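You operate a simulated robot arm through the tools that you are given. There is no shell and no other tool. Be economical: measure what you need, move in short steps, check, and stop when the job is done.

You are at the controls of a simulated robot arm. One attempt, no reset.

## Task
Clip up the ratio card that asks for 40 g of resin.
Fine: the old card goes into the empty slot of the ledge first; the third card stays.

The check looks at the end state, three seconds after you hand in, the way a careful person would. Anything else that was tipped, shoved, dropped, spilled or broken makes it a failure.

## Robot
A 6-joint arm with a two-finger parallel gripper, fixed in place. Base frame: the origin is at the foot of the arm, x ahead of it, y to its left, z up. Readings come in mm, degrees, newtons and seconds.
With the tool pointing down near the work surface it reaches from about 140 to 820 mm from the base axis. Its first joint turns from -166.0 to 166.0 degrees. Payload 3.91 kg.
Tool frame: the origin (TCP) lies between the finger pads and is the grasp point; the fingertips stand 30 mm ahead of it; z points along the fingers, y is the line along which they close. Largest opening 110 mm; finger width 20, thickness 10; the body of the gripper, 48 by 112 mm, starts 55 mm behind the TCP.
Orientation is that of the tool frame in the base frame, as a unit quaternion [w, x, y, z]. With the fingers straight down and closing along the base's y, the tool's x points along the base's -x, its y along +y and its z along -z.

## Interface
- The arm moves only by the tool send_rows. Its argument "moves" is a list of rows, each a list of 3 entries, a list of its own where there are three numbers: the opening in per cent of the stroke, from 0 (shut) to 100 (fully open), then the shift along the tool's x, y, z in units of 50 mm (1.0 is 50 mm), then the turn, a rotation vector about the tool's x, y, z in units of 4 degrees (1.0 is 4 degrees). In form: [[fingers, [dx, dy, dz], [rx, ry, rz]], ...]. A call has 1 to 20 rows; each row shifts and turns the commanded pose from where the row before left it, along the tool's axes as they then stand. A call with a number of a shift or a turn outside -1 to 1 is refused whole. A row lasts 0.2 s, in which the tool goes at most 50 mm and 8.6 degrees; a call with a longer step from one row to the next is refused whole, and so is a gripper value outside its range. Where a pose cannot be reached the arm comes as near as it can. A force on the tool above 90 N (or 10 N above the force at the start of the call, whichever is more), or a blocked arm, ends the call early, and 0.2 s more pass. The fingers move at their own pace (about 108 mm/s each) and stop on an object; they squeeze with about 28 N. The grip force told is the motor's: it shows also when the fingers shut on nothing. Time passes only in rows, and 0.2 s behind the last, so rows that do not move let the fingers close. The reply holds the time, the measured pose of the TCP, the force on the tool along the base axes, the opening and the grip force, in the units named above and with some noise.
- Cameras (640 x 400 px; columns grow to the right, rows downward): "scene" is fixed at [50.2, -498.5, 1418.3]; the picture's right is [0.44, -0.90, 0.00], its down [-0.67, -0.33, -0.67] and it looks along [0.60, 0.29, -0.75] (base axes); focal length 262 px, centre (320, 200). "wrist" rides on the gripper at [77, 7, -114] in the tool frame; the picture's right is [-0.09, 1.00, 0.00], its down [-0.80, -0.07, -0.59] and it looks along [-0.59, -0.05, 0.80] (tool axes); focal length 270 px, centre (320, 200). There is no depth. A picture from a camera that has moved, and an enlarged one, comes with that camera's place and axes in the base frame and with its lens.
- snapshot(camera): a new picture of that camera. No time passes.
- lift_body(by): slides the trunk up (or, below 0, down) by that many mm; the arm rides with it, the base frame stays. It gives what a move gives, with no picture.
- zoom(camera, box): a new picture of the part [left, top, right, bottom] of that camera's present view, enlarged. No time passes.
- job_done(): hands the job in; it is judged then, once.

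Go step by step. Nothing tells you positions but the pictures and the camera data: compare them with the known pose of the tool, close in by small moves and look again before you grip or let go. The budget is 120 turns and 64 pictures, counting those below and the enlarged ones. Unless the task says otherwise, let go and move clear before handing in, and close with one line.

The tools are called after "Emit:" as name(argument=value, ...) on one line, values as JSON. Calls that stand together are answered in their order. send_rows: Moves the arm, as the interface text tells. Its arguments: {"type":"object","properties":{"moves":{"type":"array"}},"required":["moves"]} The other tools are called the same way: lift_body (by) slides the trunk up or down; snapshot (camera) takes a picture; zoom (camera, box) takes an enlarged picture of a part of a camera's view; job_done () hands the job in.

At the start:

```text
clock: 0.0
eef_pos: [382.4, -262.8, 1108.9]
tcp_rot: [0.001, 0.0, 1.0, 0.0]
force: [0.0, 0.2, 0.7]
opening: 110.0
gripper_force: 0.0
trunk travel left (down, up): [-450.0, 90.0]
```

scene: 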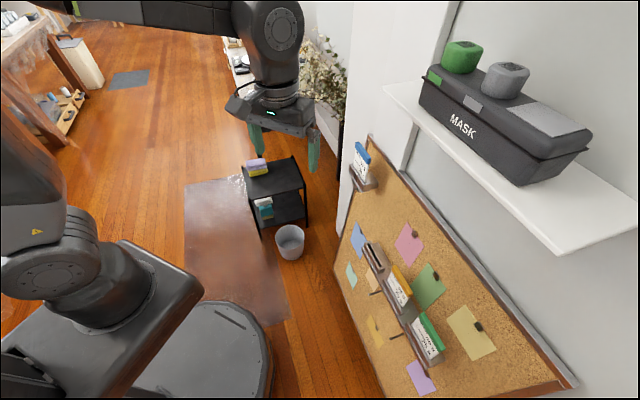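
wrist: 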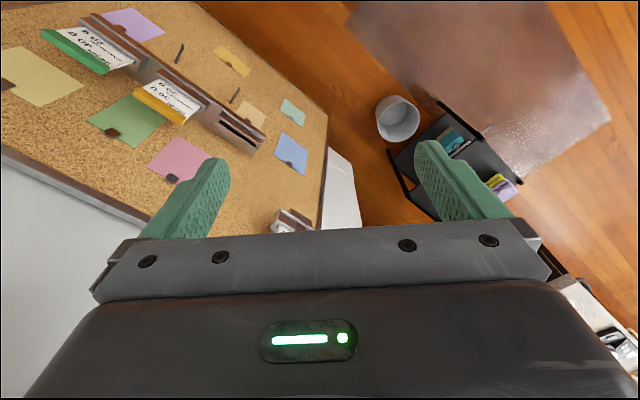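

I see a cork board with a three-slot ledge (green and yellow cards in it, one slot empty) and a blue card in a clip at the board's top left. I'll zoom in to read the cards.

Emit:
zoom(camera="scene", box=[340, 230, 460, 370])

Emit:
zoom(camera="scene", box=[335, 130, 395, 200])

Emit:
zoom(camera="wrist", box=[30, 0, 290, 160])

```text
2.86 times, centred on (400, 300) of scene
camera zoom: at [50.2, -498.5, 1418.3], right [0.44, -0.9, 0.0], down [-0.67, -0.33, -0.67], along [0.6, 0.29, -0.75], focal length 748 px, centre (91, -86)
```

zoom: 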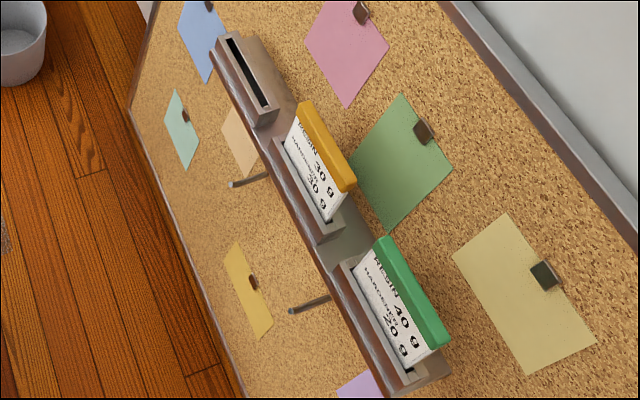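

```text
5.71 times, centred on (365, 165) of scene
camera zoom: at [50.2, -498.5, 1418.3], right [0.44, -0.9, 0.0], down [-0.67, -0.33, -0.67], along [0.6, 0.29, -0.75], focal length 1496 px, centre (63, 400)
```

zoom: 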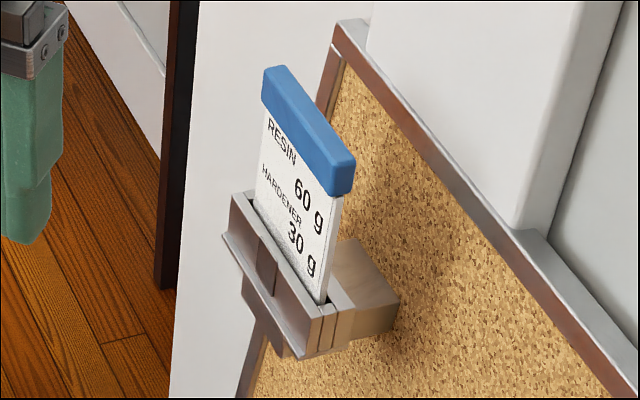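

```text
2.46 times, centred on (160, 80) of wrist
camera zoom: at [307.6, -257.2, 1223.5], right [0.09, 1.0, 0.0], down [0.8, -0.07, 0.59], along [0.59, -0.05, -0.8], focal length 665 px, centre (714, 495)
```

zoom: 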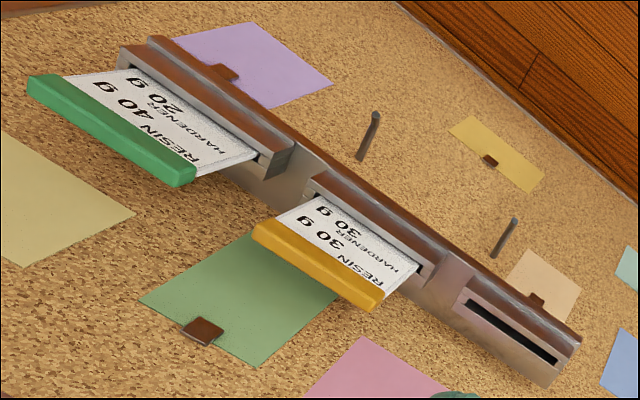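

The green card asks for 40 g. The blue card (60 g) is the old one in the clip, yellow stays, and the empty slot is at the ledge's far end. The board runs at about 45° to the base axes, so I'll turn the tool toward it to measure the board and the shelf above it.

Emit:
send_rows(moves=[[100, [0, 0, 0], [0, 0, 1]], [100, [0, 0, 0], [0, 0, 1]], [100, [0, 0, 0], [0, 0, 1]], [100, [0, 0, 0], [0, 0, 1]], [100, [0, 0, 0], [0, 0, 1]], [100, [0, 0, 0], [0, 0, 1]], [100, [0, 0, 0], [0, 0, 1]], [100, [0, 0, 0], [0, 0, 1]], [100, [0, 0, 0], [0, 0, 1]], [100, [0, 0, 0], [0, 0, 1]], [100, [0, 0, 0], [0, 0, 1]], [100, [0, 0, 0], [0, -1, 0.25]], [100, [0, 0, 0], [0, -1, 0]], [100, [0, 0, 0], [0, -1, 0]], [100, [0, 0, 0], [0, -1, 0]], [100, [0, 0, 0], [0, -1, 0]], [100, [0, 0, 0], [0, -1, 0]], [100, [0, 0, 0], [0, -1, 0]]])

Emit:
snapshot(camera="wrist")

Emit:
snapshot(camera="scene")

```text
clock: 3.8
eef_pos: [382.5, -263.7, 1108.9]
tcp_rot: [0.224, 0.372, 0.896, -0.093]
force: [0.2, -0.3, 0.0]
opening: 110.0
gripper_force: 0.0
trunk travel left (down, up): [-450.0, 90.0]
```

```text
58 pictures are left
camera wrist: at [303.4, -173.0, 1174.2], right [0.76, 0.65, 0.04], down [0.25, -0.35, 0.9], along [0.6, -0.67, -0.43], focal length 270 px, centre (320, 200)
```

wrist: 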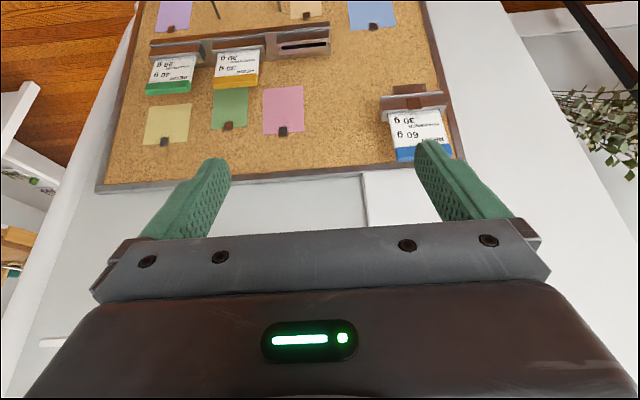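

```text
57 pictures are left
```

scene: 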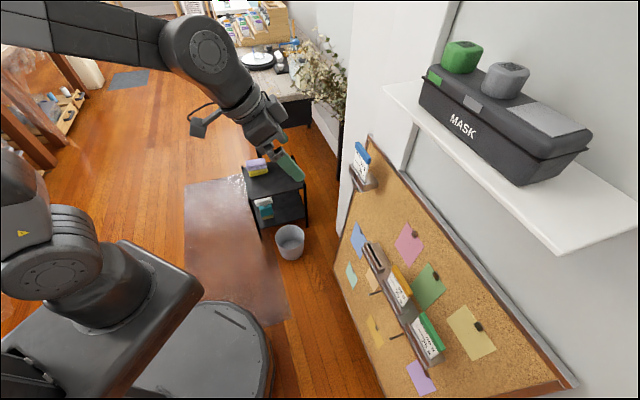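

This gives a clear frontal view: the shelf is well above the cards at about z 1165. I'll zoom in to measure the cards, clip and slots.

Emit:
zoom(camera="wrist", box=[136, 20, 346, 150])

Emit:
zoom(camera="wrist", box=[355, 70, 475, 170])

```text
3.05 times, centred on (241, 85) of wrist
camera zoom: at [303.4, -173.0, 1174.2], right [0.76, 0.65, 0.04], down [0.25, -0.35, 0.9], along [0.6, -0.67, -0.43], focal length 824 px, centre (561, 550)
```

zoom: 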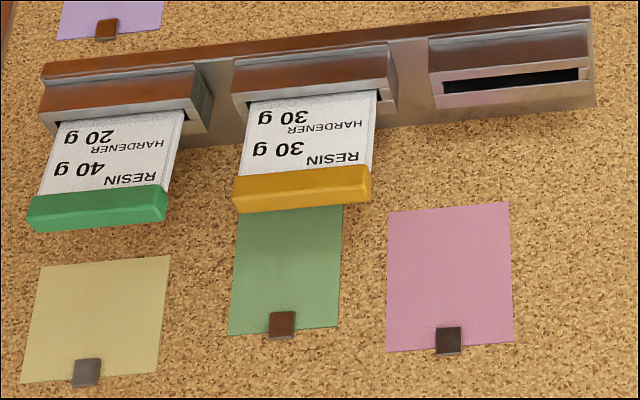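

```text
4.00 times, centred on (415, 120) of wrist
camera zoom: at [303.4, -173.0, 1174.2], right [0.76, 0.65, 0.04], down [0.25, -0.35, 0.9], along [0.6, -0.67, -0.43], focal length 1081 px, centre (-60, 520)
```

zoom: 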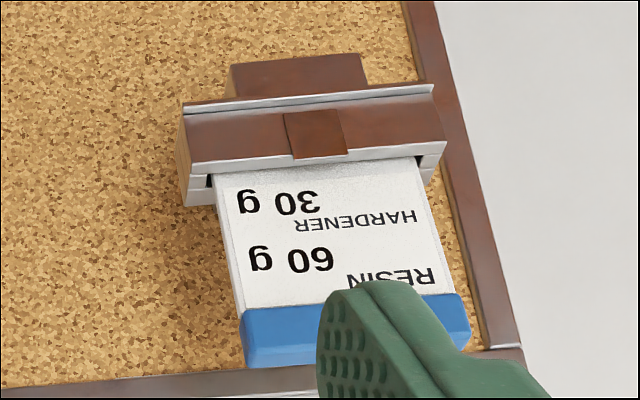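

Now I'll bring the tool to straight-down with the fingers closing along the board normal, and go near the clip for an edge-on view of the blue card.

Emit:
send_rows(moves=[[100, [0, 0, 0], [0, 1, 0]], [100, [0, 0, 0], [0, 1, 0]], [100, [0, 0, 0], [0, 1, 0]], [100, [0, 0, 0], [0, 1, 0]], [100, [0, 0, 0], [0, 1, 0]], [100, [0, 0, 0], [0, 1, 0]], [100, [0, 0, 0], [0, 1, 0]], [100, [0, 0, 0], [0, 0, -1]], [100, [0, 0, 0], [0, 0, -1]], [100, [0, 0, 0], [0, 0, -1]], [100, [0, 0, 0], [0, 0, -1]], [100, [0, 0, 0], [0, 0, -1]], [100, [0, 0, 0], [0, 0, -1]], [100, [0, 0, 0], [0, 0, -1]], [100, [0, 0, 0], [0, 0, -1]], [100, [0, 0, 0], [0, 0, -1]], [100, [0, 0, 0], [0, 0, -1]], [100, [0, 0, 0], [0, 0, -1]], [100, [0, 0, 0], [0, 0, -0.5]]])

Emit:
send_rows(moves=[[100, [0, 0, 0], [0, 0, -1]], [100, [0, 0, 0], [0, 0, -1]], [100, [0, 0, 0], [0, 0, -1]], [100, [0, 0, 0], [0, 0, -1]], [100, [0, 0, 0], [0, 0, -1]], [100, [0, 0, 0], [0, 0, -1]], [100, [0, 0, 0], [0, 0, -1]], [100, [0, 0, 0], [0, 0, -1]], [100, [0, 0, 0], [0, 0, -1]], [100, [0, 0, 0], [0, 0, -1]], [100, [0, 0, 0], [0, 0, -1]], [100, [-0.356, -0.643, 0.363], [0, 0, 0]], [100, [-0.356, -0.643, 0.363], [0, 0, 0]], [100, [-0.356, -0.643, 0.363], [0, 0, 0]], [100, [-0.356, -0.643, 0.363], [0, 0, 0]], [100, [-0.356, -0.643, 0.363], [0, 0, 0]], [100, [-0.356, -0.643, 0.363], [0, 0, 0]]])

Emit:
snapshot(camera="wrist")

Emit:
snapshot(camera="scene")

```text
clock: 7.8
eef_pos: [383.8, -262.6, 1109.4]
tcp_rot: [0.0, -0.009, 1.0, 0.0]
force: [0.2, -0.5, -0.2]
opening: 109.7
gripper_force: 0.0
trunk travel left (down, up): [-450.0, 90.0]
```

```text
clock: 11.4
eef_pos: [596.6, -326.8, 996.3]
tcp_rot: [0.001, -0.382, 0.924, 0.0]
force: [-0.9, 0.3, 0.7]
opening: 110.2
gripper_force: 0.1
trunk travel left (down, up): [-450.0, 90.0]
```

```text
54 pictures are left
camera wrist: at [539.8, -376.7, 1111.8], right [-0.64, 0.77, 0.0], down [0.62, 0.52, 0.59], along [0.46, 0.38, -0.8], focal length 270 px, centre (320, 200)
```

wrist: 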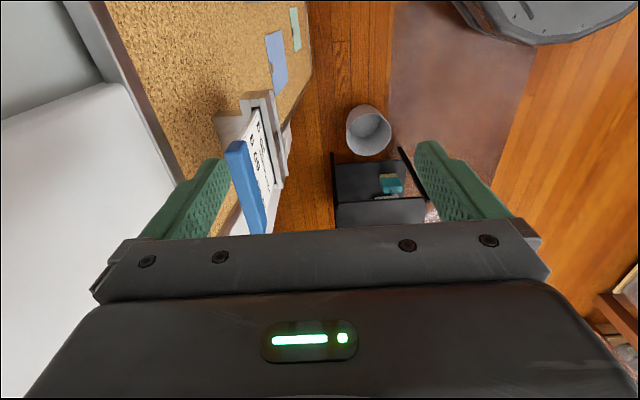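

```text
53 pictures are left
```

scene: 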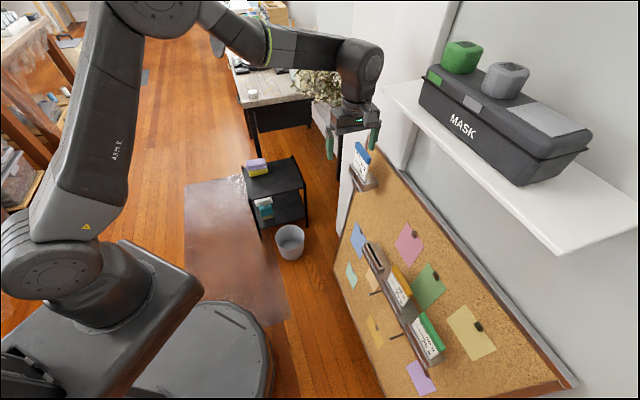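

The card is nearly edge-on here. I'll zoom in.

Emit:
zoom(camera="wrist", box=[180, 70, 340, 240])

```text
2.35 times, centred on (260, 155) of wrist
camera zoom: at [539.8, -376.7, 1111.8], right [-0.64, 0.77, 0.0], down [0.62, 0.52, 0.59], along [0.46, 0.38, -0.8], focal length 636 px, centre (461, 306)
```

zoom: 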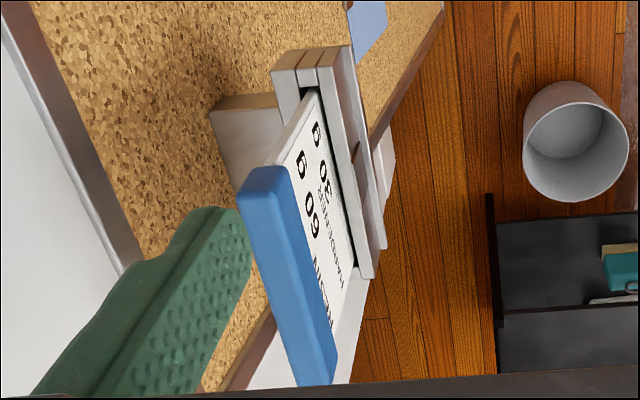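

Emit:
zoom(camera="wrist", box=[215, 130, 295, 180])

Emit:
zoom(camera="wrist", box=[215, 185, 295, 235])

```text
8.00 times, centred on (255, 155) of wrist
camera zoom: at [539.8, -376.7, 1111.8], right [-0.64, 0.77, 0.0], down [0.62, 0.52, 0.59], along [0.46, 0.38, -0.8], focal length 2162 px, centre (840, 560)
```

zoom: 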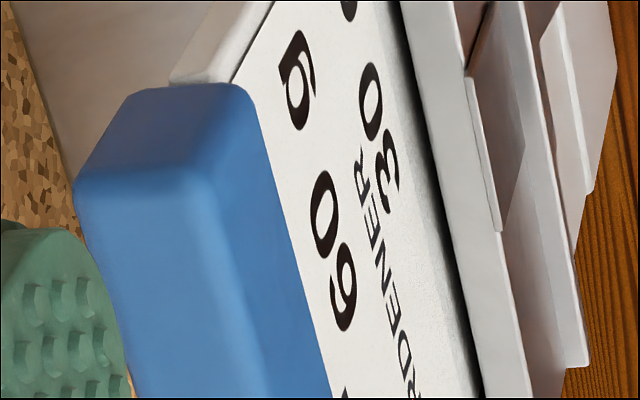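

```text
8.00 times, centred on (255, 210) of wrist
camera zoom: at [539.8, -376.7, 1111.8], right [-0.64, 0.77, 0.0], down [0.62, 0.52, 0.59], along [0.46, 0.38, -0.8], focal length 2162 px, centre (840, 120)
```

zoom: 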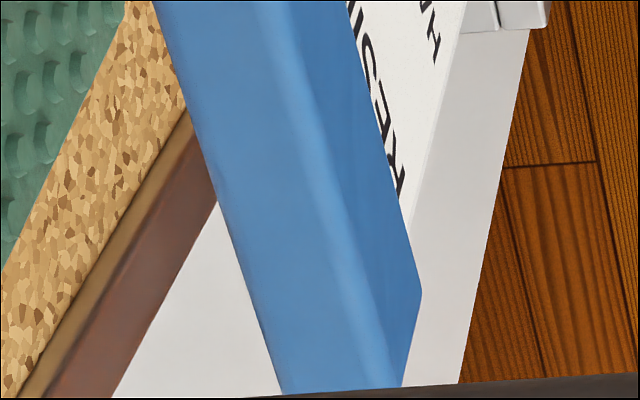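

The blue bar is about 85 × 14 × 18 mm, vertical, centred near (685, -338) with its top at z about 925. I'll move directly above it and compare it with the fingers.

Emit:
send_rows(moves=[[100, [-0.367, -0.47, 0.07], [0, 0, 0]], [100, [-0.367, -0.47, 0.07], [0, 0, 0]], [100, [-0.367, -0.47, 0.08], [0, 0, 0]], [100, [0, 0, 0], [0, 0, 0]]])

Emit:
snapshot(camera="wrist")

Emit:
zoom(camera="scene", box=[300, 30, 440, 200])

```text
clock: 12.4
eef_pos: [683.9, -336.7, 989.8]
tcp_rot: [0.0, -0.382, 0.924, 0.0]
force: [0.3, 0.0, 0.3]
opening: 110.1
gripper_force: 0.1
trunk travel left (down, up): [-450.0, 90.0]
```

```text
49 pictures are left
camera wrist: at [627.2, -386.3, 1103.2], right [-0.64, 0.77, 0.0], down [0.62, 0.52, 0.59], along [0.46, 0.38, -0.8], focal length 270 px, centre (320, 200)
```

wrist: 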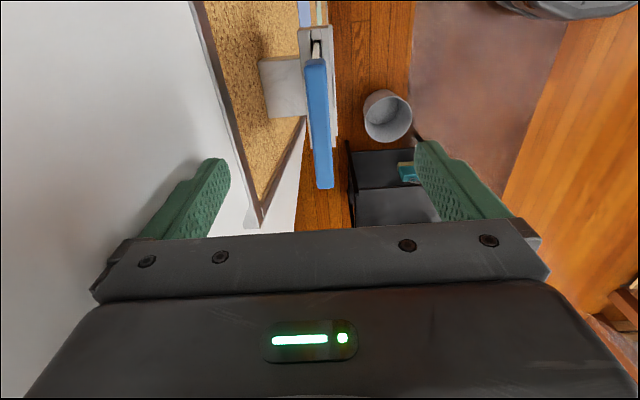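

```text
2.35 times, centred on (370, 115) of scene
camera zoom: at [50.2, -498.5, 1418.3], right [0.44, -0.9, 0.0], down [-0.67, -0.33, -0.67], along [0.6, 0.29, -0.75], focal length 616 px, centre (202, 400)
```

zoom: 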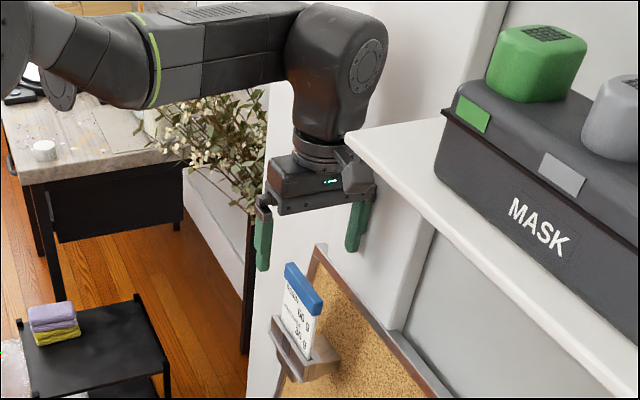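

Emit:
zoom(camera="wrist", box=[260, 50, 372, 120])

Emit:
zoom(camera="wrist", box=[260, 130, 372, 200])

```text
5.71 times, centred on (316, 85) of wrist
camera zoom: at [627.2, -386.3, 1103.2], right [-0.64, 0.77, 0.0], down [0.62, 0.52, 0.59], along [0.46, 0.38, -0.8], focal length 1544 px, centre (343, 857)
```

zoom: 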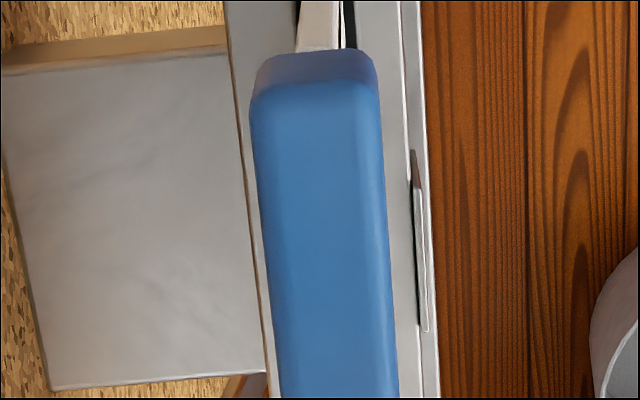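

```text
5.71 times, centred on (316, 165) of wrist
camera zoom: at [627.2, -386.3, 1103.2], right [-0.64, 0.77, 0.0], down [0.62, 0.52, 0.59], along [0.46, 0.38, -0.8], focal length 1544 px, centre (343, 400)
```

zoom: 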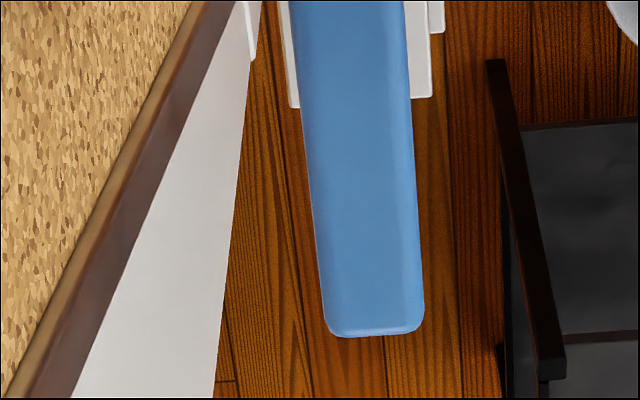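

The tool is centred over the bar to within 1 mm. I'll descend to grip height and close.

Emit:
send_rows(moves=[[100, [0, 0, 0.35], [0, 0, 0]], [100, [0, 0, 0.35], [0, 0, 0]], [100, [0, 0, 0.35], [0, 0, 0]], [100, [0, 0, 0.35], [0, 0, 0]], [100, [0, 0, 0], [0, 0, 0]]])

Emit:
snapshot(camera="wrist")

Emit:
zoom(camera="scene", box=[300, 70, 440, 200])

```text
clock: 13.6
eef_pos: [683.5, -335.0, 917.3]
tcp_rot: [0.001, -0.383, 0.924, 0.0]
force: [-0.5, 0.0, -0.3]
opening: 110.1
gripper_force: 0.1
trunk travel left (down, up): [-450.0, 90.0]
```

```text
45 pictures are left
camera wrist: at [624.9, -385.0, 1032.3], right [-0.64, 0.77, 0.0], down [0.62, 0.52, 0.59], along [0.46, 0.38, -0.8], focal length 270 px, centre (320, 200)
```

wrist: 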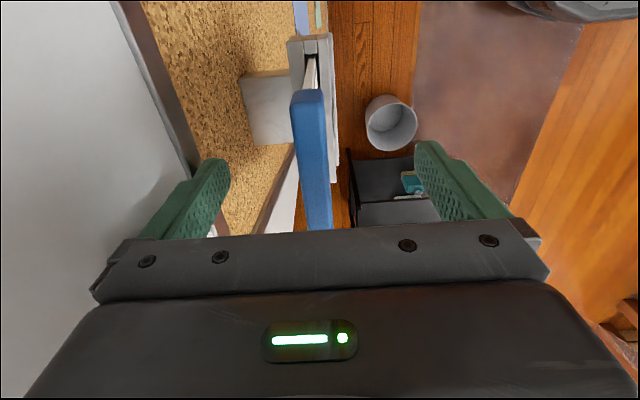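

```text
3.08 times, centred on (370, 135) of scene
camera zoom: at [50.2, -498.5, 1418.3], right [0.44, -0.9, 0.0], down [-0.67, -0.33, -0.67], along [0.6, 0.29, -0.75], focal length 806 px, centre (166, 400)
```

zoom: 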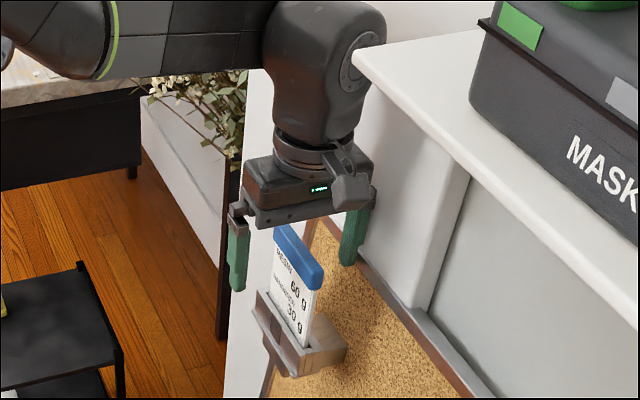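

Emit:
send_rows(moves=[[100, [0, -0.03, 0], [0, 0, 0]], [0, [0, 0, 0], [0, 0, 0]], [0, [0, 0, 0], [0, 0, 0]], [0, [0, 0, 0], [0, 0, 0]], [0, [0, 0, 0], [0, 0, 0]]])

Emit:
snapshot(camera="wrist")

```text
clock: 14.8
eef_pos: [684.8, -335.0, 917.9]
tcp_rot: [-0.001, -0.383, 0.924, 0.0]
force: [2.2, -1.9, 0.1]
opening: 13.2
gripper_force: 27.8
trunk travel left (down, up): [-450.0, 90.0]
```

```text
43 pictures are left
camera wrist: at [626.4, -385.8, 1032.2], right [-0.64, 0.77, 0.0], down [0.62, 0.52, 0.59], along [0.46, 0.38, -0.8], focal length 270 px, centre (320, 200)
```

wrist: 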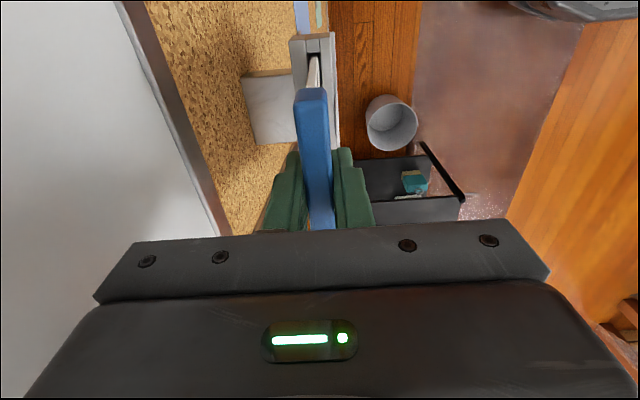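

The bar is gripped with an opening of 13.2 mm. I'll lift straight up in small steps.

Emit:
send_rows(moves=[[0, [0, 0, -0.1], [0, 0, 0]], [0, [0, 0, -0.2], [0, 0, 0]], [0, [0, 0, -0.2], [0, 0, 0]], [0, [0, 0, -0.2], [0, 0, 0]], [0, [0, 0, -0.2], [0, 0, 0]], [0, [0, 0, -0.1], [0, 0, 0]]])

Emit:
snapshot(camera="wrist")

Emit:
zoom(camera="scene", box=[300, 50, 440, 200])

```text
clock: 16.2
eef_pos: [683.1, -336.1, 969.7]
tcp_rot: [0.0, -0.383, 0.924, 0.0]
force: [0.3, 1.0, 0.1]
opening: 13.4
gripper_force: 27.7
trunk travel left (down, up): [-450.0, 90.0]
```

```text
42 pictures are left
camera wrist: at [626.0, -386.1, 1084.3], right [-0.64, 0.77, 0.0], down [0.62, 0.52, 0.59], along [0.46, 0.38, -0.8], focal length 270 px, centre (320, 200)
```

wrist: 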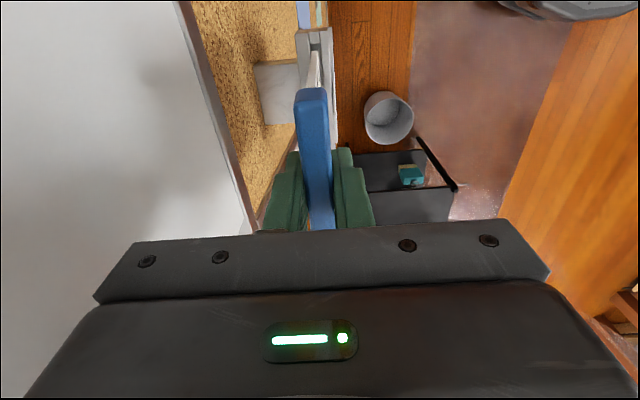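

```text
2.67 times, centred on (370, 125) of scene
camera zoom: at [50.2, -498.5, 1418.3], right [0.44, -0.9, 0.0], down [-0.67, -0.33, -0.67], along [0.6, 0.29, -0.75], focal length 698 px, centre (187, 400)
```

zoom: 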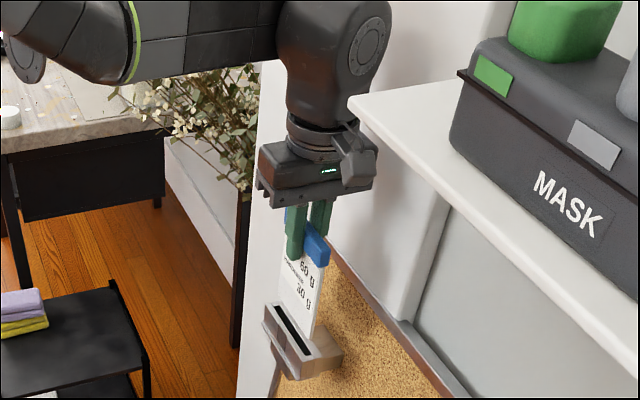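

Emit:
send_rows(moves=[[0, [0, 0, -0.2], [0, 0, 0]], [0, [0, 0, -0.2], [0, 0, 0]], [0, [0, 0, 0], [0, 0, 0]]])

Emit:
zoom(camera="scene", box=[320, 100, 410, 200])

Emit:
zoom(camera="wrist", box=[250, 0, 390, 110])

```text
clock: 17.0
eef_pos: [683.2, -336.1, 990.3]
tcp_rot: [0.0, -0.383, 0.924, 0.001]
force: [-0.2, 0.2, -0.1]
opening: 13.1
gripper_force: 27.9
trunk travel left (down, up): [-450.0, 90.0]
```

```text
4.00 times, centred on (365, 150) of scene
camera zoom: at [50.2, -498.5, 1418.3], right [0.44, -0.9, 0.0], down [-0.67, -0.33, -0.67], along [0.6, 0.29, -0.75], focal length 1048 px, centre (140, 400)
```

zoom: 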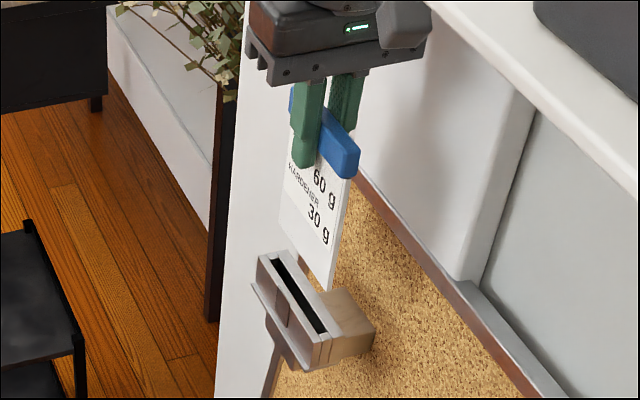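

```text
3.64 times, centred on (320, 55) of wrist
camera zoom: at [625.8, -386.1, 1104.3], right [-0.64, 0.77, 0.0], down [0.62, 0.52, 0.59], along [0.46, 0.38, -0.8], focal length 983 px, centre (320, 727)
```

zoom: 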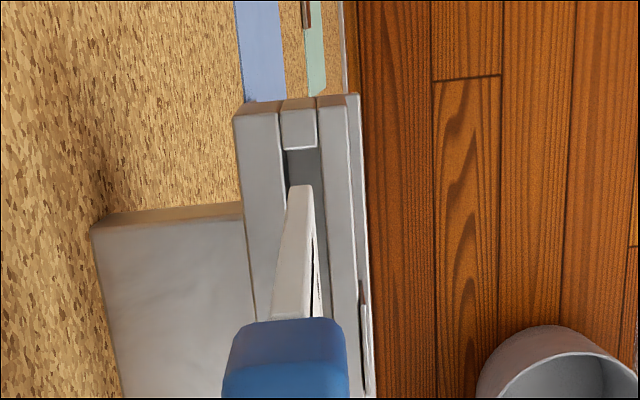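

The card is out of the clip, with its bottom 121 mm below the TCP. I'll back away from the board, then travel toward the empty slot, which I place at about (541, -470, 625).

Emit:
send_rows(moves=[[0, [0, 0.6, 0], [0, 0, 0]], [0, [0, 0.6, 0], [0, 0, 0]], [0, [0, 0.6, 0], [0, 0, 0]], [0, [0, 0.6, 0], [0, 0, 0]], [0, [0.78, 0, 0.4], [0, 0, 0]], [0, [0.78, 0, 0.4], [0, 0, 0]], [0, [0.78, 0, 0.4], [0, 0, 0]], [0, [0.78, 0, 0.4], [0, 0, 0]], [0, [0.78, 0, 0.4], [0, 0, 0]], [0, [0.78, 0, 0.4], [0, 0, 0]], [0, [0.78, 0, 0.4], [0, 0, 0]], [0, [0, 0, 0], [0, 0, 0]]])

Emit:
snapshot(camera="wrist")

Emit:
snapshot(camera="scene")

```text
clock: 19.6
eef_pos: [403.7, -445.5, 847.6]
tcp_rot: [0.0, -0.382, 0.924, 0.0]
force: [0.2, -0.2, -1.3]
opening: 12.9
gripper_force: 28.2
trunk travel left (down, up): [-450.0, 90.0]
```

```text
38 pictures are left
camera wrist: at [346.1, -494.6, 960.3], right [-0.64, 0.77, 0.0], down [0.62, 0.52, 0.6], along [0.46, 0.38, -0.8], focal length 270 px, centre (320, 200)
```

wrist: 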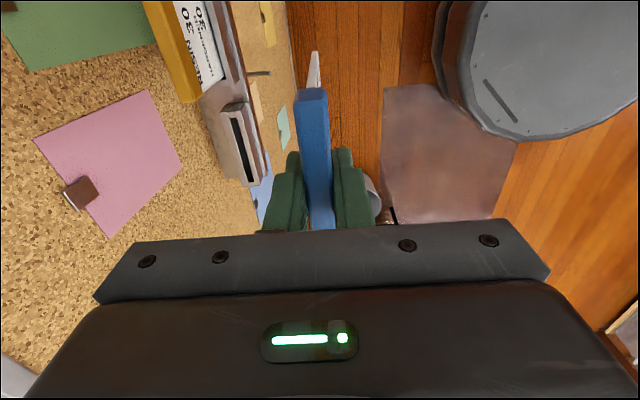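

```text
37 pictures are left
```

scene: 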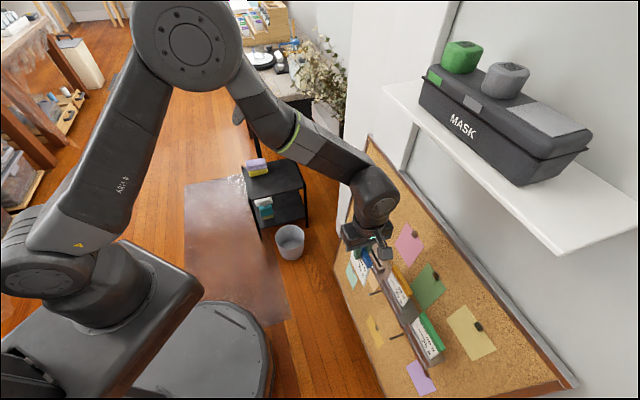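

Emit:
zoom(camera="wrist", box=[140, 0, 300, 110])

Emit:
zoom(camera="wrist", box=[190, 90, 350, 200])

```text
3.64 times, centred on (220, 55) of wrist
camera zoom: at [346.1, -494.6, 960.3], right [-0.64, 0.77, 0.0], down [0.62, 0.52, 0.6], along [0.46, 0.38, -0.8], focal length 983 px, centre (684, 727)
```

zoom: 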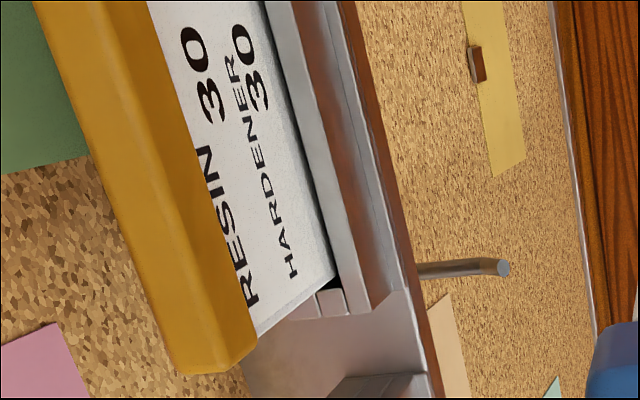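

```text
3.64 times, centred on (270, 145) of wrist
camera zoom: at [346.1, -494.6, 960.3], right [-0.64, 0.77, 0.0], down [0.62, 0.52, 0.6], along [0.46, 0.38, -0.8], focal length 983 px, centre (502, 400)
```

zoom: 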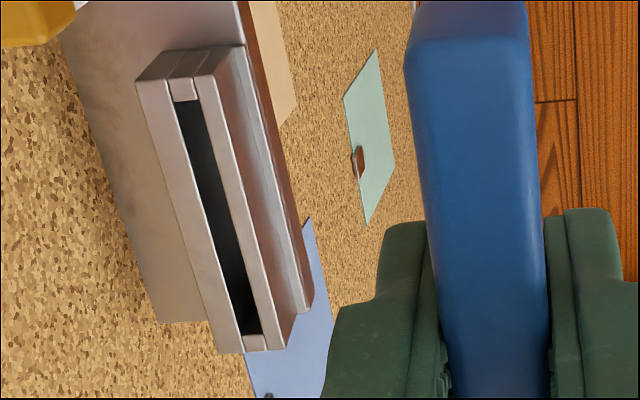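

The empty slot is centred near t=51, n=-714 in board coordinates, with its top at about z 625. I'll move the card above it and look again.

Emit:
send_rows(moves=[[0, [-0.82, 0, 0], [0, 0, 0]], [0, [-0.826, 0, 0], [0, 0, 0]], [0, [0, -0.7, 0.1], [0, 0, 0]], [0, [0, -0.7, 0.3], [0, 0, 0]], [0, [0, -0.5, 0.3], [0, 0, 0]], [0, [0, -0.37, 0.3], [0, 0, 0]], [0, [0, 0, 0], [0, 0, 0]]])

Emit:
snapshot(camera="wrist")

Emit:
zoom(camera="wrist", box=[250, 0, 390, 100])

Emit:
zoom(camera="scene", box=[320, 180, 440, 290])

```text
clock: 21.2
eef_pos: [544.8, -466.7, 797.8]
tcp_rot: [-0.001, -0.382, 0.924, 0.0]
force: [0.0, 0.0, -0.1]
opening: 12.9
gripper_force: 27.7
trunk travel left (down, up): [-450.0, 90.0]
```

```text
34 pictures are left
camera wrist: at [487.4, -516.3, 911.2], right [-0.64, 0.77, 0.0], down [0.62, 0.52, 0.59], along [0.46, 0.38, -0.8], focal length 270 px, centre (320, 200)
```

wrist: 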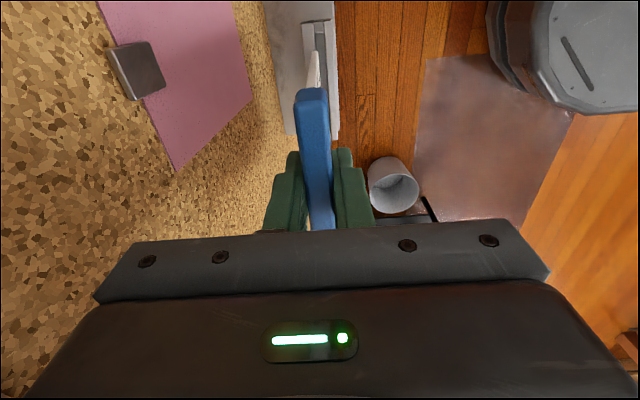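

```text
4.00 times, centred on (320, 50) of wrist
camera zoom: at [487.4, -516.3, 911.2], right [-0.64, 0.77, 0.0], down [0.62, 0.52, 0.59], along [0.46, 0.38, -0.8], focal length 1081 px, centre (320, 800)
```

zoom: 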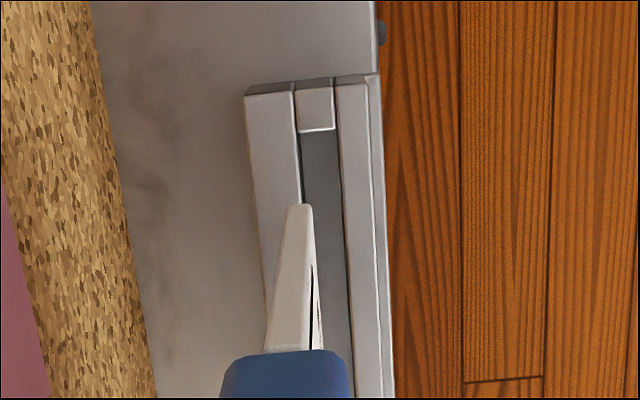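

```text
3.64 times, centred on (380, 235) of scene
camera zoom: at [50.2, -498.5, 1418.3], right [0.44, -0.9, 0.0], down [-0.67, -0.33, -0.67], along [0.6, 0.29, -0.75], focal length 952 px, centre (102, 73)
```

zoom: 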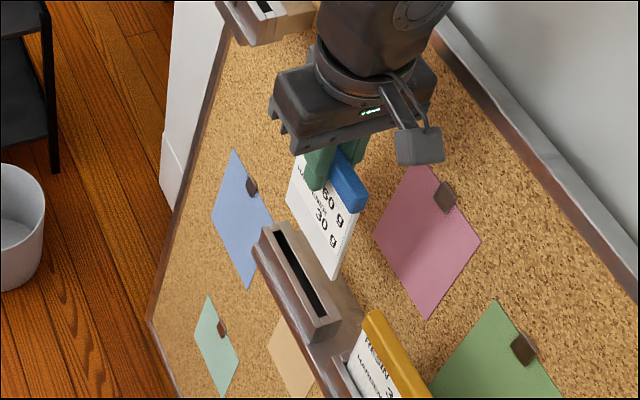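

The card sits about 4 mm too close to the board and about 2 mm too far along. I'll correct that and descend to just above the slot.

Emit:
send_rows(moves=[[0, [0.04, 0.08, 0], [0, 0, 0]], [0, [0, 0, 0.3], [0, 0, 0]], [0, [0, 0, 0.3], [0, 0, 0]], [0, [0, 0, 0.2], [0, 0, 0]], [0, [0, 0, 0], [0, 0, 0]]])

Emit:
zoom(camera="wrist", box=[250, 0, 390, 100])

Emit:
zoom(camera="scene", box=[350, 210, 420, 280])

```text
clock: 22.4
eef_pos: [541.2, -464.0, 758.5]
tcp_rot: [0.0, -0.383, 0.924, -0.001]
force: [0.4, 0.1, -0.1]
opening: 13.2
gripper_force: 28.0
trunk travel left (down, up): [-450.0, 90.0]
```

```text
4.00 times, centred on (320, 50) of wrist
camera zoom: at [483.6, -515.2, 873.3], right [-0.64, 0.77, 0.0], down [0.62, 0.52, 0.59], along [0.46, 0.38, -0.8], focal length 1081 px, centre (320, 800)
```

zoom: 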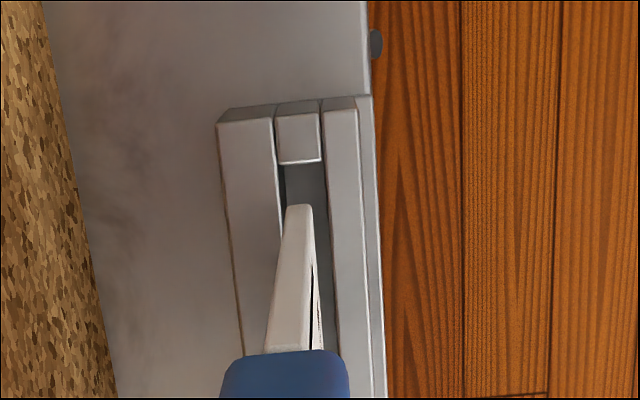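

```text
5.71 times, centred on (385, 245) of scene
camera zoom: at [50.2, -498.5, 1418.3], right [0.44, -0.9, 0.0], down [-0.67, -0.33, -0.67], along [0.6, 0.29, -0.75], focal length 1496 px, centre (-51, -57)
```

zoom: 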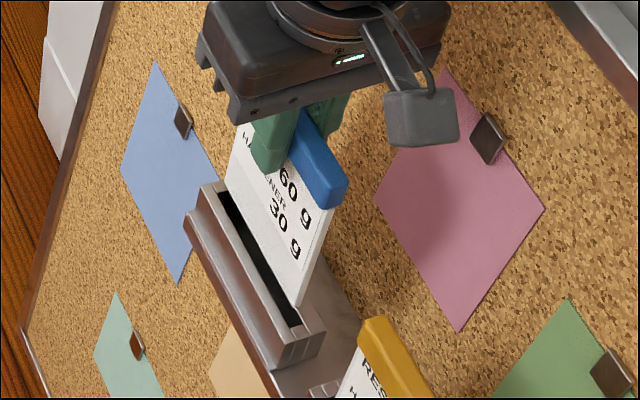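

Emit:
send_rows(moves=[[0, [0, 0.016, 0], [0, 0, 0]], [0, [0, 0, 0.1], [0, 0, 0]], [0, [0, 0, 0.1], [0, 0, 0]], [0, [0, 0, 0.1], [0, 0, 0]], [0, [0, 0, 0.1], [0, 0, 0]], [0, [0, 0, 0], [0, 0, 0]]])

Emit:
zoom(camera="wrist", box=[250, 0, 390, 100])

```text
clock: 23.8
eef_pos: [540.5, -464.4, 742.1]
tcp_rot: [0.001, -0.383, 0.924, -0.003]
force: [-7.7, -5.2, 26.8]
opening: 13.4
gripper_force: 28.1
trunk travel left (down, up): [-450.0, 90.0]
```

```text
4.00 times, centred on (320, 50) of wrist
camera zoom: at [482.6, -514.0, 856.0], right [-0.64, 0.77, -0.01], down [0.61, 0.52, 0.6], along [0.46, 0.38, -0.8], focal length 1081 px, centre (320, 800)
```

zoom: 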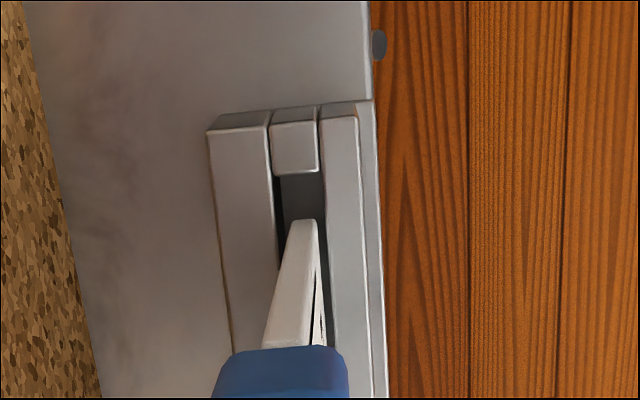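

It met resistance: 27 N up with a component toward -t, so the far edge is probably catching on the slot's end. I'll back off and re-check.

Emit:
send_rows(moves=[[0, [0, 0, -0.2], [0, 0, 0]], [0, [0, 0, -0.2], [0, 0, 0]], [0, [0, 0, 0], [0, 0, 0]]])

Emit:
snapshot(camera="wrist")

Emit:
zoom(camera="scene", box=[350, 210, 420, 280])

```text
clock: 24.6
eef_pos: [539.7, -465.3, 758.7]
tcp_rot: [0.001, -0.382, 0.924, 0.001]
force: [-0.1, 0.6, 0.1]
opening: 13.2
gripper_force: 27.5
trunk travel left (down, up): [-450.0, 90.0]
```

```text
28 pictures are left
camera wrist: at [482.0, -515.2, 873.2], right [-0.64, 0.77, 0.0], down [0.62, 0.52, 0.59], along [0.46, 0.38, -0.8], focal length 270 px, centre (320, 200)
```

wrist: 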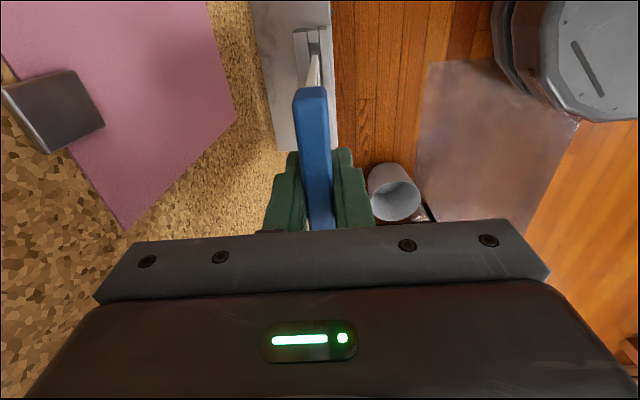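

```text
5.71 times, centred on (385, 245) of scene
camera zoom: at [50.2, -498.5, 1418.3], right [0.44, -0.9, 0.0], down [-0.67, -0.33, -0.67], along [0.6, 0.29, -0.75], focal length 1496 px, centre (-51, -57)
```

zoom: 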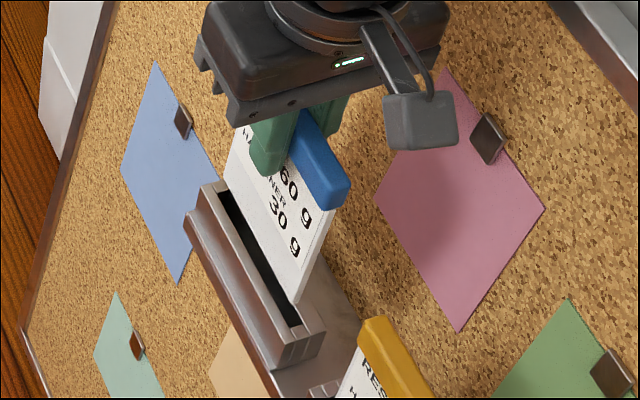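

Emit:
zoom(camera="scene", box=[365, 230, 405, 255])

Emit:
zoom(camera="scene", box=[375, 250, 415, 275])

```text
16.00 times, centred on (385, 242) of scene
camera zoom: at [50.2, -498.5, 1418.3], right [0.44, -0.9, 0.0], down [-0.67, -0.33, -0.67], along [0.6, 0.29, -0.75], focal length 4190 px, centre (-720, -480)
```

zoom: 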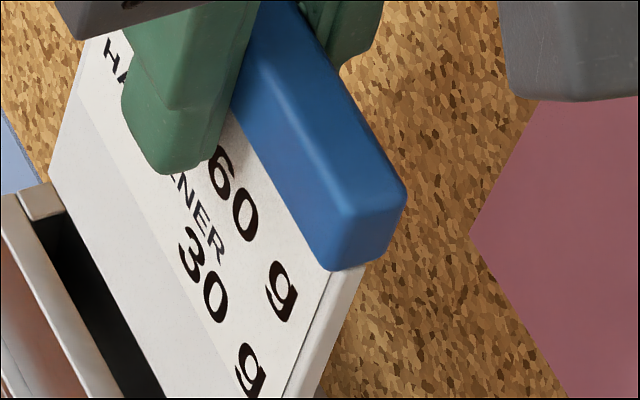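

```text
16.00 times, centred on (395, 262) of scene
camera zoom: at [50.2, -498.5, 1418.3], right [0.44, -0.9, 0.0], down [-0.67, -0.33, -0.67], along [0.6, 0.29, -0.75], focal length 4190 px, centre (-880, -800)
```

zoom: 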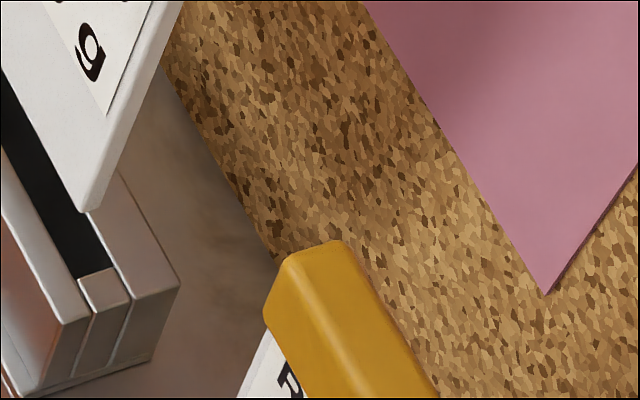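

The card needs about 5.5 mm toward -t. I'll shift and insert gently.

Emit:
send_rows(moves=[[0, [0.11, 0, 0], [0, 0, 0]], [0, [0, 0, 0.1], [0, 0, 0]], [0, [0, 0, 0.1], [0, 0, 0]], [0, [0, 0, 0.1], [0, 0, 0]], [0, [0, 0, 0], [0, 0, 0]]])

Emit:
zoom(camera="wrist", box=[250, 0, 390, 100])

```text
clock: 25.8
eef_pos: [536.5, -468.5, 745.7]
tcp_rot: [0.0, -0.383, 0.924, 0.001]
force: [0.8, -0.5, -0.6]
opening: 12.9
gripper_force: 28.0
trunk travel left (down, up): [-450.0, 90.0]
```

```text
4.00 times, centred on (320, 50) of wrist
camera zoom: at [479.7, -519.1, 858.9], right [-0.64, 0.77, 0.0], down [0.62, 0.52, 0.59], along [0.46, 0.38, -0.8], focal length 1081 px, centre (320, 800)
```

zoom: 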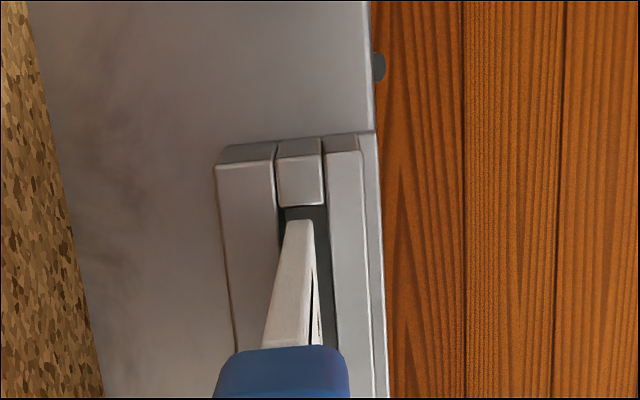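

Emit:
send_rows(moves=[[0, [0, 0.016, 0], [0, 0, 0]], [0, [0, 0, 0.06], [0, 0, 0]], [0, [0, 0, 0.06], [0, 0, 0]], [0, [0, 0, 0.06], [0, 0, 0]], [0, [0, 0, 0], [0, 0, 0]]])

```text
clock: 27.0
eef_pos: [535.8, -467.7, 736.0]
tcp_rot: [0.001, -0.383, 0.924, 0.0]
force: [0.8, 0.4, -0.4]
opening: 12.9
gripper_force: 27.7
trunk travel left (down, up): [-450.0, 90.0]
```

No resistance, and it is now below the height where it stopped before. I'll continue.

Emit:
send_rows(moves=[[0, [0, 0, 0.08], [0, 0, 0]], [0, [0, 0, 0.08], [0, 0, 0]], [0, [0, 0, 0.06], [0, 0, 0]], [0, [0, 0, 0], [0, 0, 0]]])

Emit:
zoom(camera="scene", box=[350, 210, 440, 290])

```text
clock: 28.0
eef_pos: [536.9, -467.3, 725.3]
tcp_rot: [0.001, -0.382, 0.924, 0.0]
force: [0.0, -0.2, -0.4]
opening: 12.9
gripper_force: 27.5
trunk travel left (down, up): [-450.0, 90.0]
```

```text
5.00 times, centred on (395, 250) of scene
camera zoom: at [50.2, -498.5, 1418.3], right [0.44, -0.9, 0.0], down [-0.67, -0.33, -0.67], along [0.6, 0.29, -0.75], focal length 1309 px, centre (-55, -50)
```

zoom: 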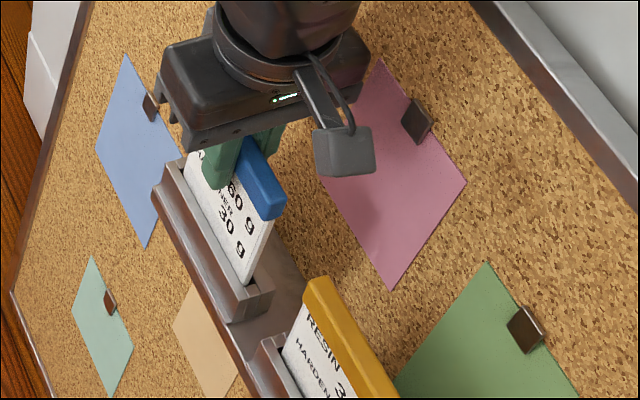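

Emit:
send_rows(moves=[[0, [0, 0, 0.05], [0, 0, 0]], [0, [0, 0, 0.05], [0, 0, 0]], [0, [0, 0, 0], [0, 0, 0]]])

Emit:
send_rows(moves=[[0, [0, 0, 0.04], [0, 0, 0]], [0, [0, 0, 0], [0, 0, 0]]])

```text
clock: 28.8
eef_pos: [535.9, -467.2, 718.8]
tcp_rot: [0.0, -0.383, 0.924, 0.0]
force: [-0.8, -0.7, -0.6]
opening: 13.1
gripper_force: 28.2
trunk travel left (down, up): [-450.0, 90.0]
```

```text
clock: 29.4
eef_pos: [536.8, -466.5, 717.2]
tcp_rot: [0.0, -0.382, 0.924, 0.0]
force: [0.1, -0.4, -0.2]
opening: 13.2
gripper_force: 27.9
trunk travel left (down, up): [-450.0, 90.0]
```

Emit:
send_rows(moves=[[0, [0, 0, 0.04], [0, 0, 0]], [0, [0, 0, 0], [0, 0, 0]]])

Emit:
send_rows(moves=[[0, [0, 0, 0.04], [0, 0, 0]], [0, [0, 0, 0], [0, 0, 0]]])

Emit:
zoom(camera="scene", box=[350, 210, 440, 290])

```text
clock: 30.0
eef_pos: [536.0, -468.3, 715.4]
tcp_rot: [0.0, -0.383, 0.924, 0.0]
force: [0.4, 0.5, 0.1]
opening: 13.3
gripper_force: 27.9
trunk travel left (down, up): [-450.0, 90.0]
```

```text
clock: 30.6
eef_pos: [535.2, -467.3, 714.0]
tcp_rot: [0.0, -0.382, 0.924, 0.0]
force: [0.2, 0.1, 8.7]
opening: 13.0
gripper_force: 27.9
trunk travel left (down, up): [-450.0, 90.0]
```

```text
5.00 times, centred on (395, 250) of scene
camera zoom: at [50.2, -498.5, 1418.3], right [0.44, -0.9, 0.0], down [-0.67, -0.33, -0.67], along [0.6, 0.29, -0.75], focal length 1309 px, centre (-55, -50)
```

zoom: 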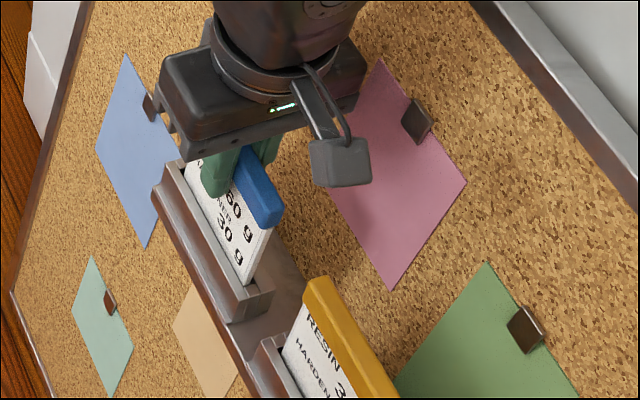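

It bottomed out with a light 8.7 N contact. I'll open only partly, because the board is close behind, and lift clear.

Emit:
send_rows(moves=[[35, [0, 0, 0], [0, 0, 0]], [35, [0, 0, 0], [0, 0, 0]], [35, [0, 0, -0.2], [0, 0, 0]], [35, [0, 0, -0.5], [0, 0, 0]], [35, [0, 0, -0.7], [0, 0, 0]], [35, [0, 0, -0.7], [0, 0, 0]], [35, [0, 0, 0], [0, 0, 0]]])

Emit:
zoom(camera="scene", box=[350, 210, 440, 290])

```text
clock: 32.2
eef_pos: [536.3, -466.5, 817.2]
tcp_rot: [0.0, -0.384, 0.923, -0.001]
force: [0.0, -1.0, 0.0]
opening: 38.6
gripper_force: 0.0
trunk travel left (down, up): [-450.0, 90.0]
```

```text
5.00 times, centred on (395, 250) of scene
camera zoom: at [50.2, -498.5, 1418.3], right [0.44, -0.9, 0.0], down [-0.67, -0.33, -0.67], along [0.6, 0.29, -0.75], focal length 1309 px, centre (-55, -50)
```

zoom: 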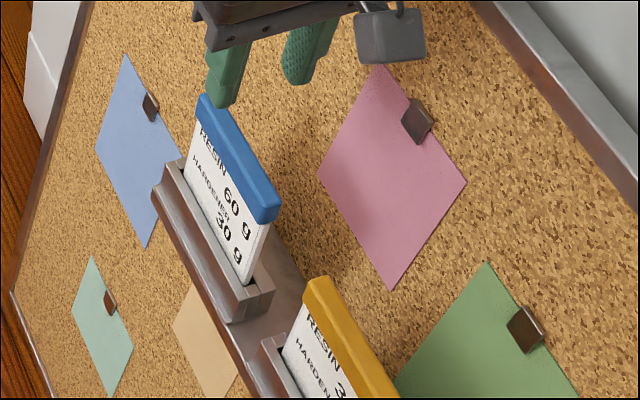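

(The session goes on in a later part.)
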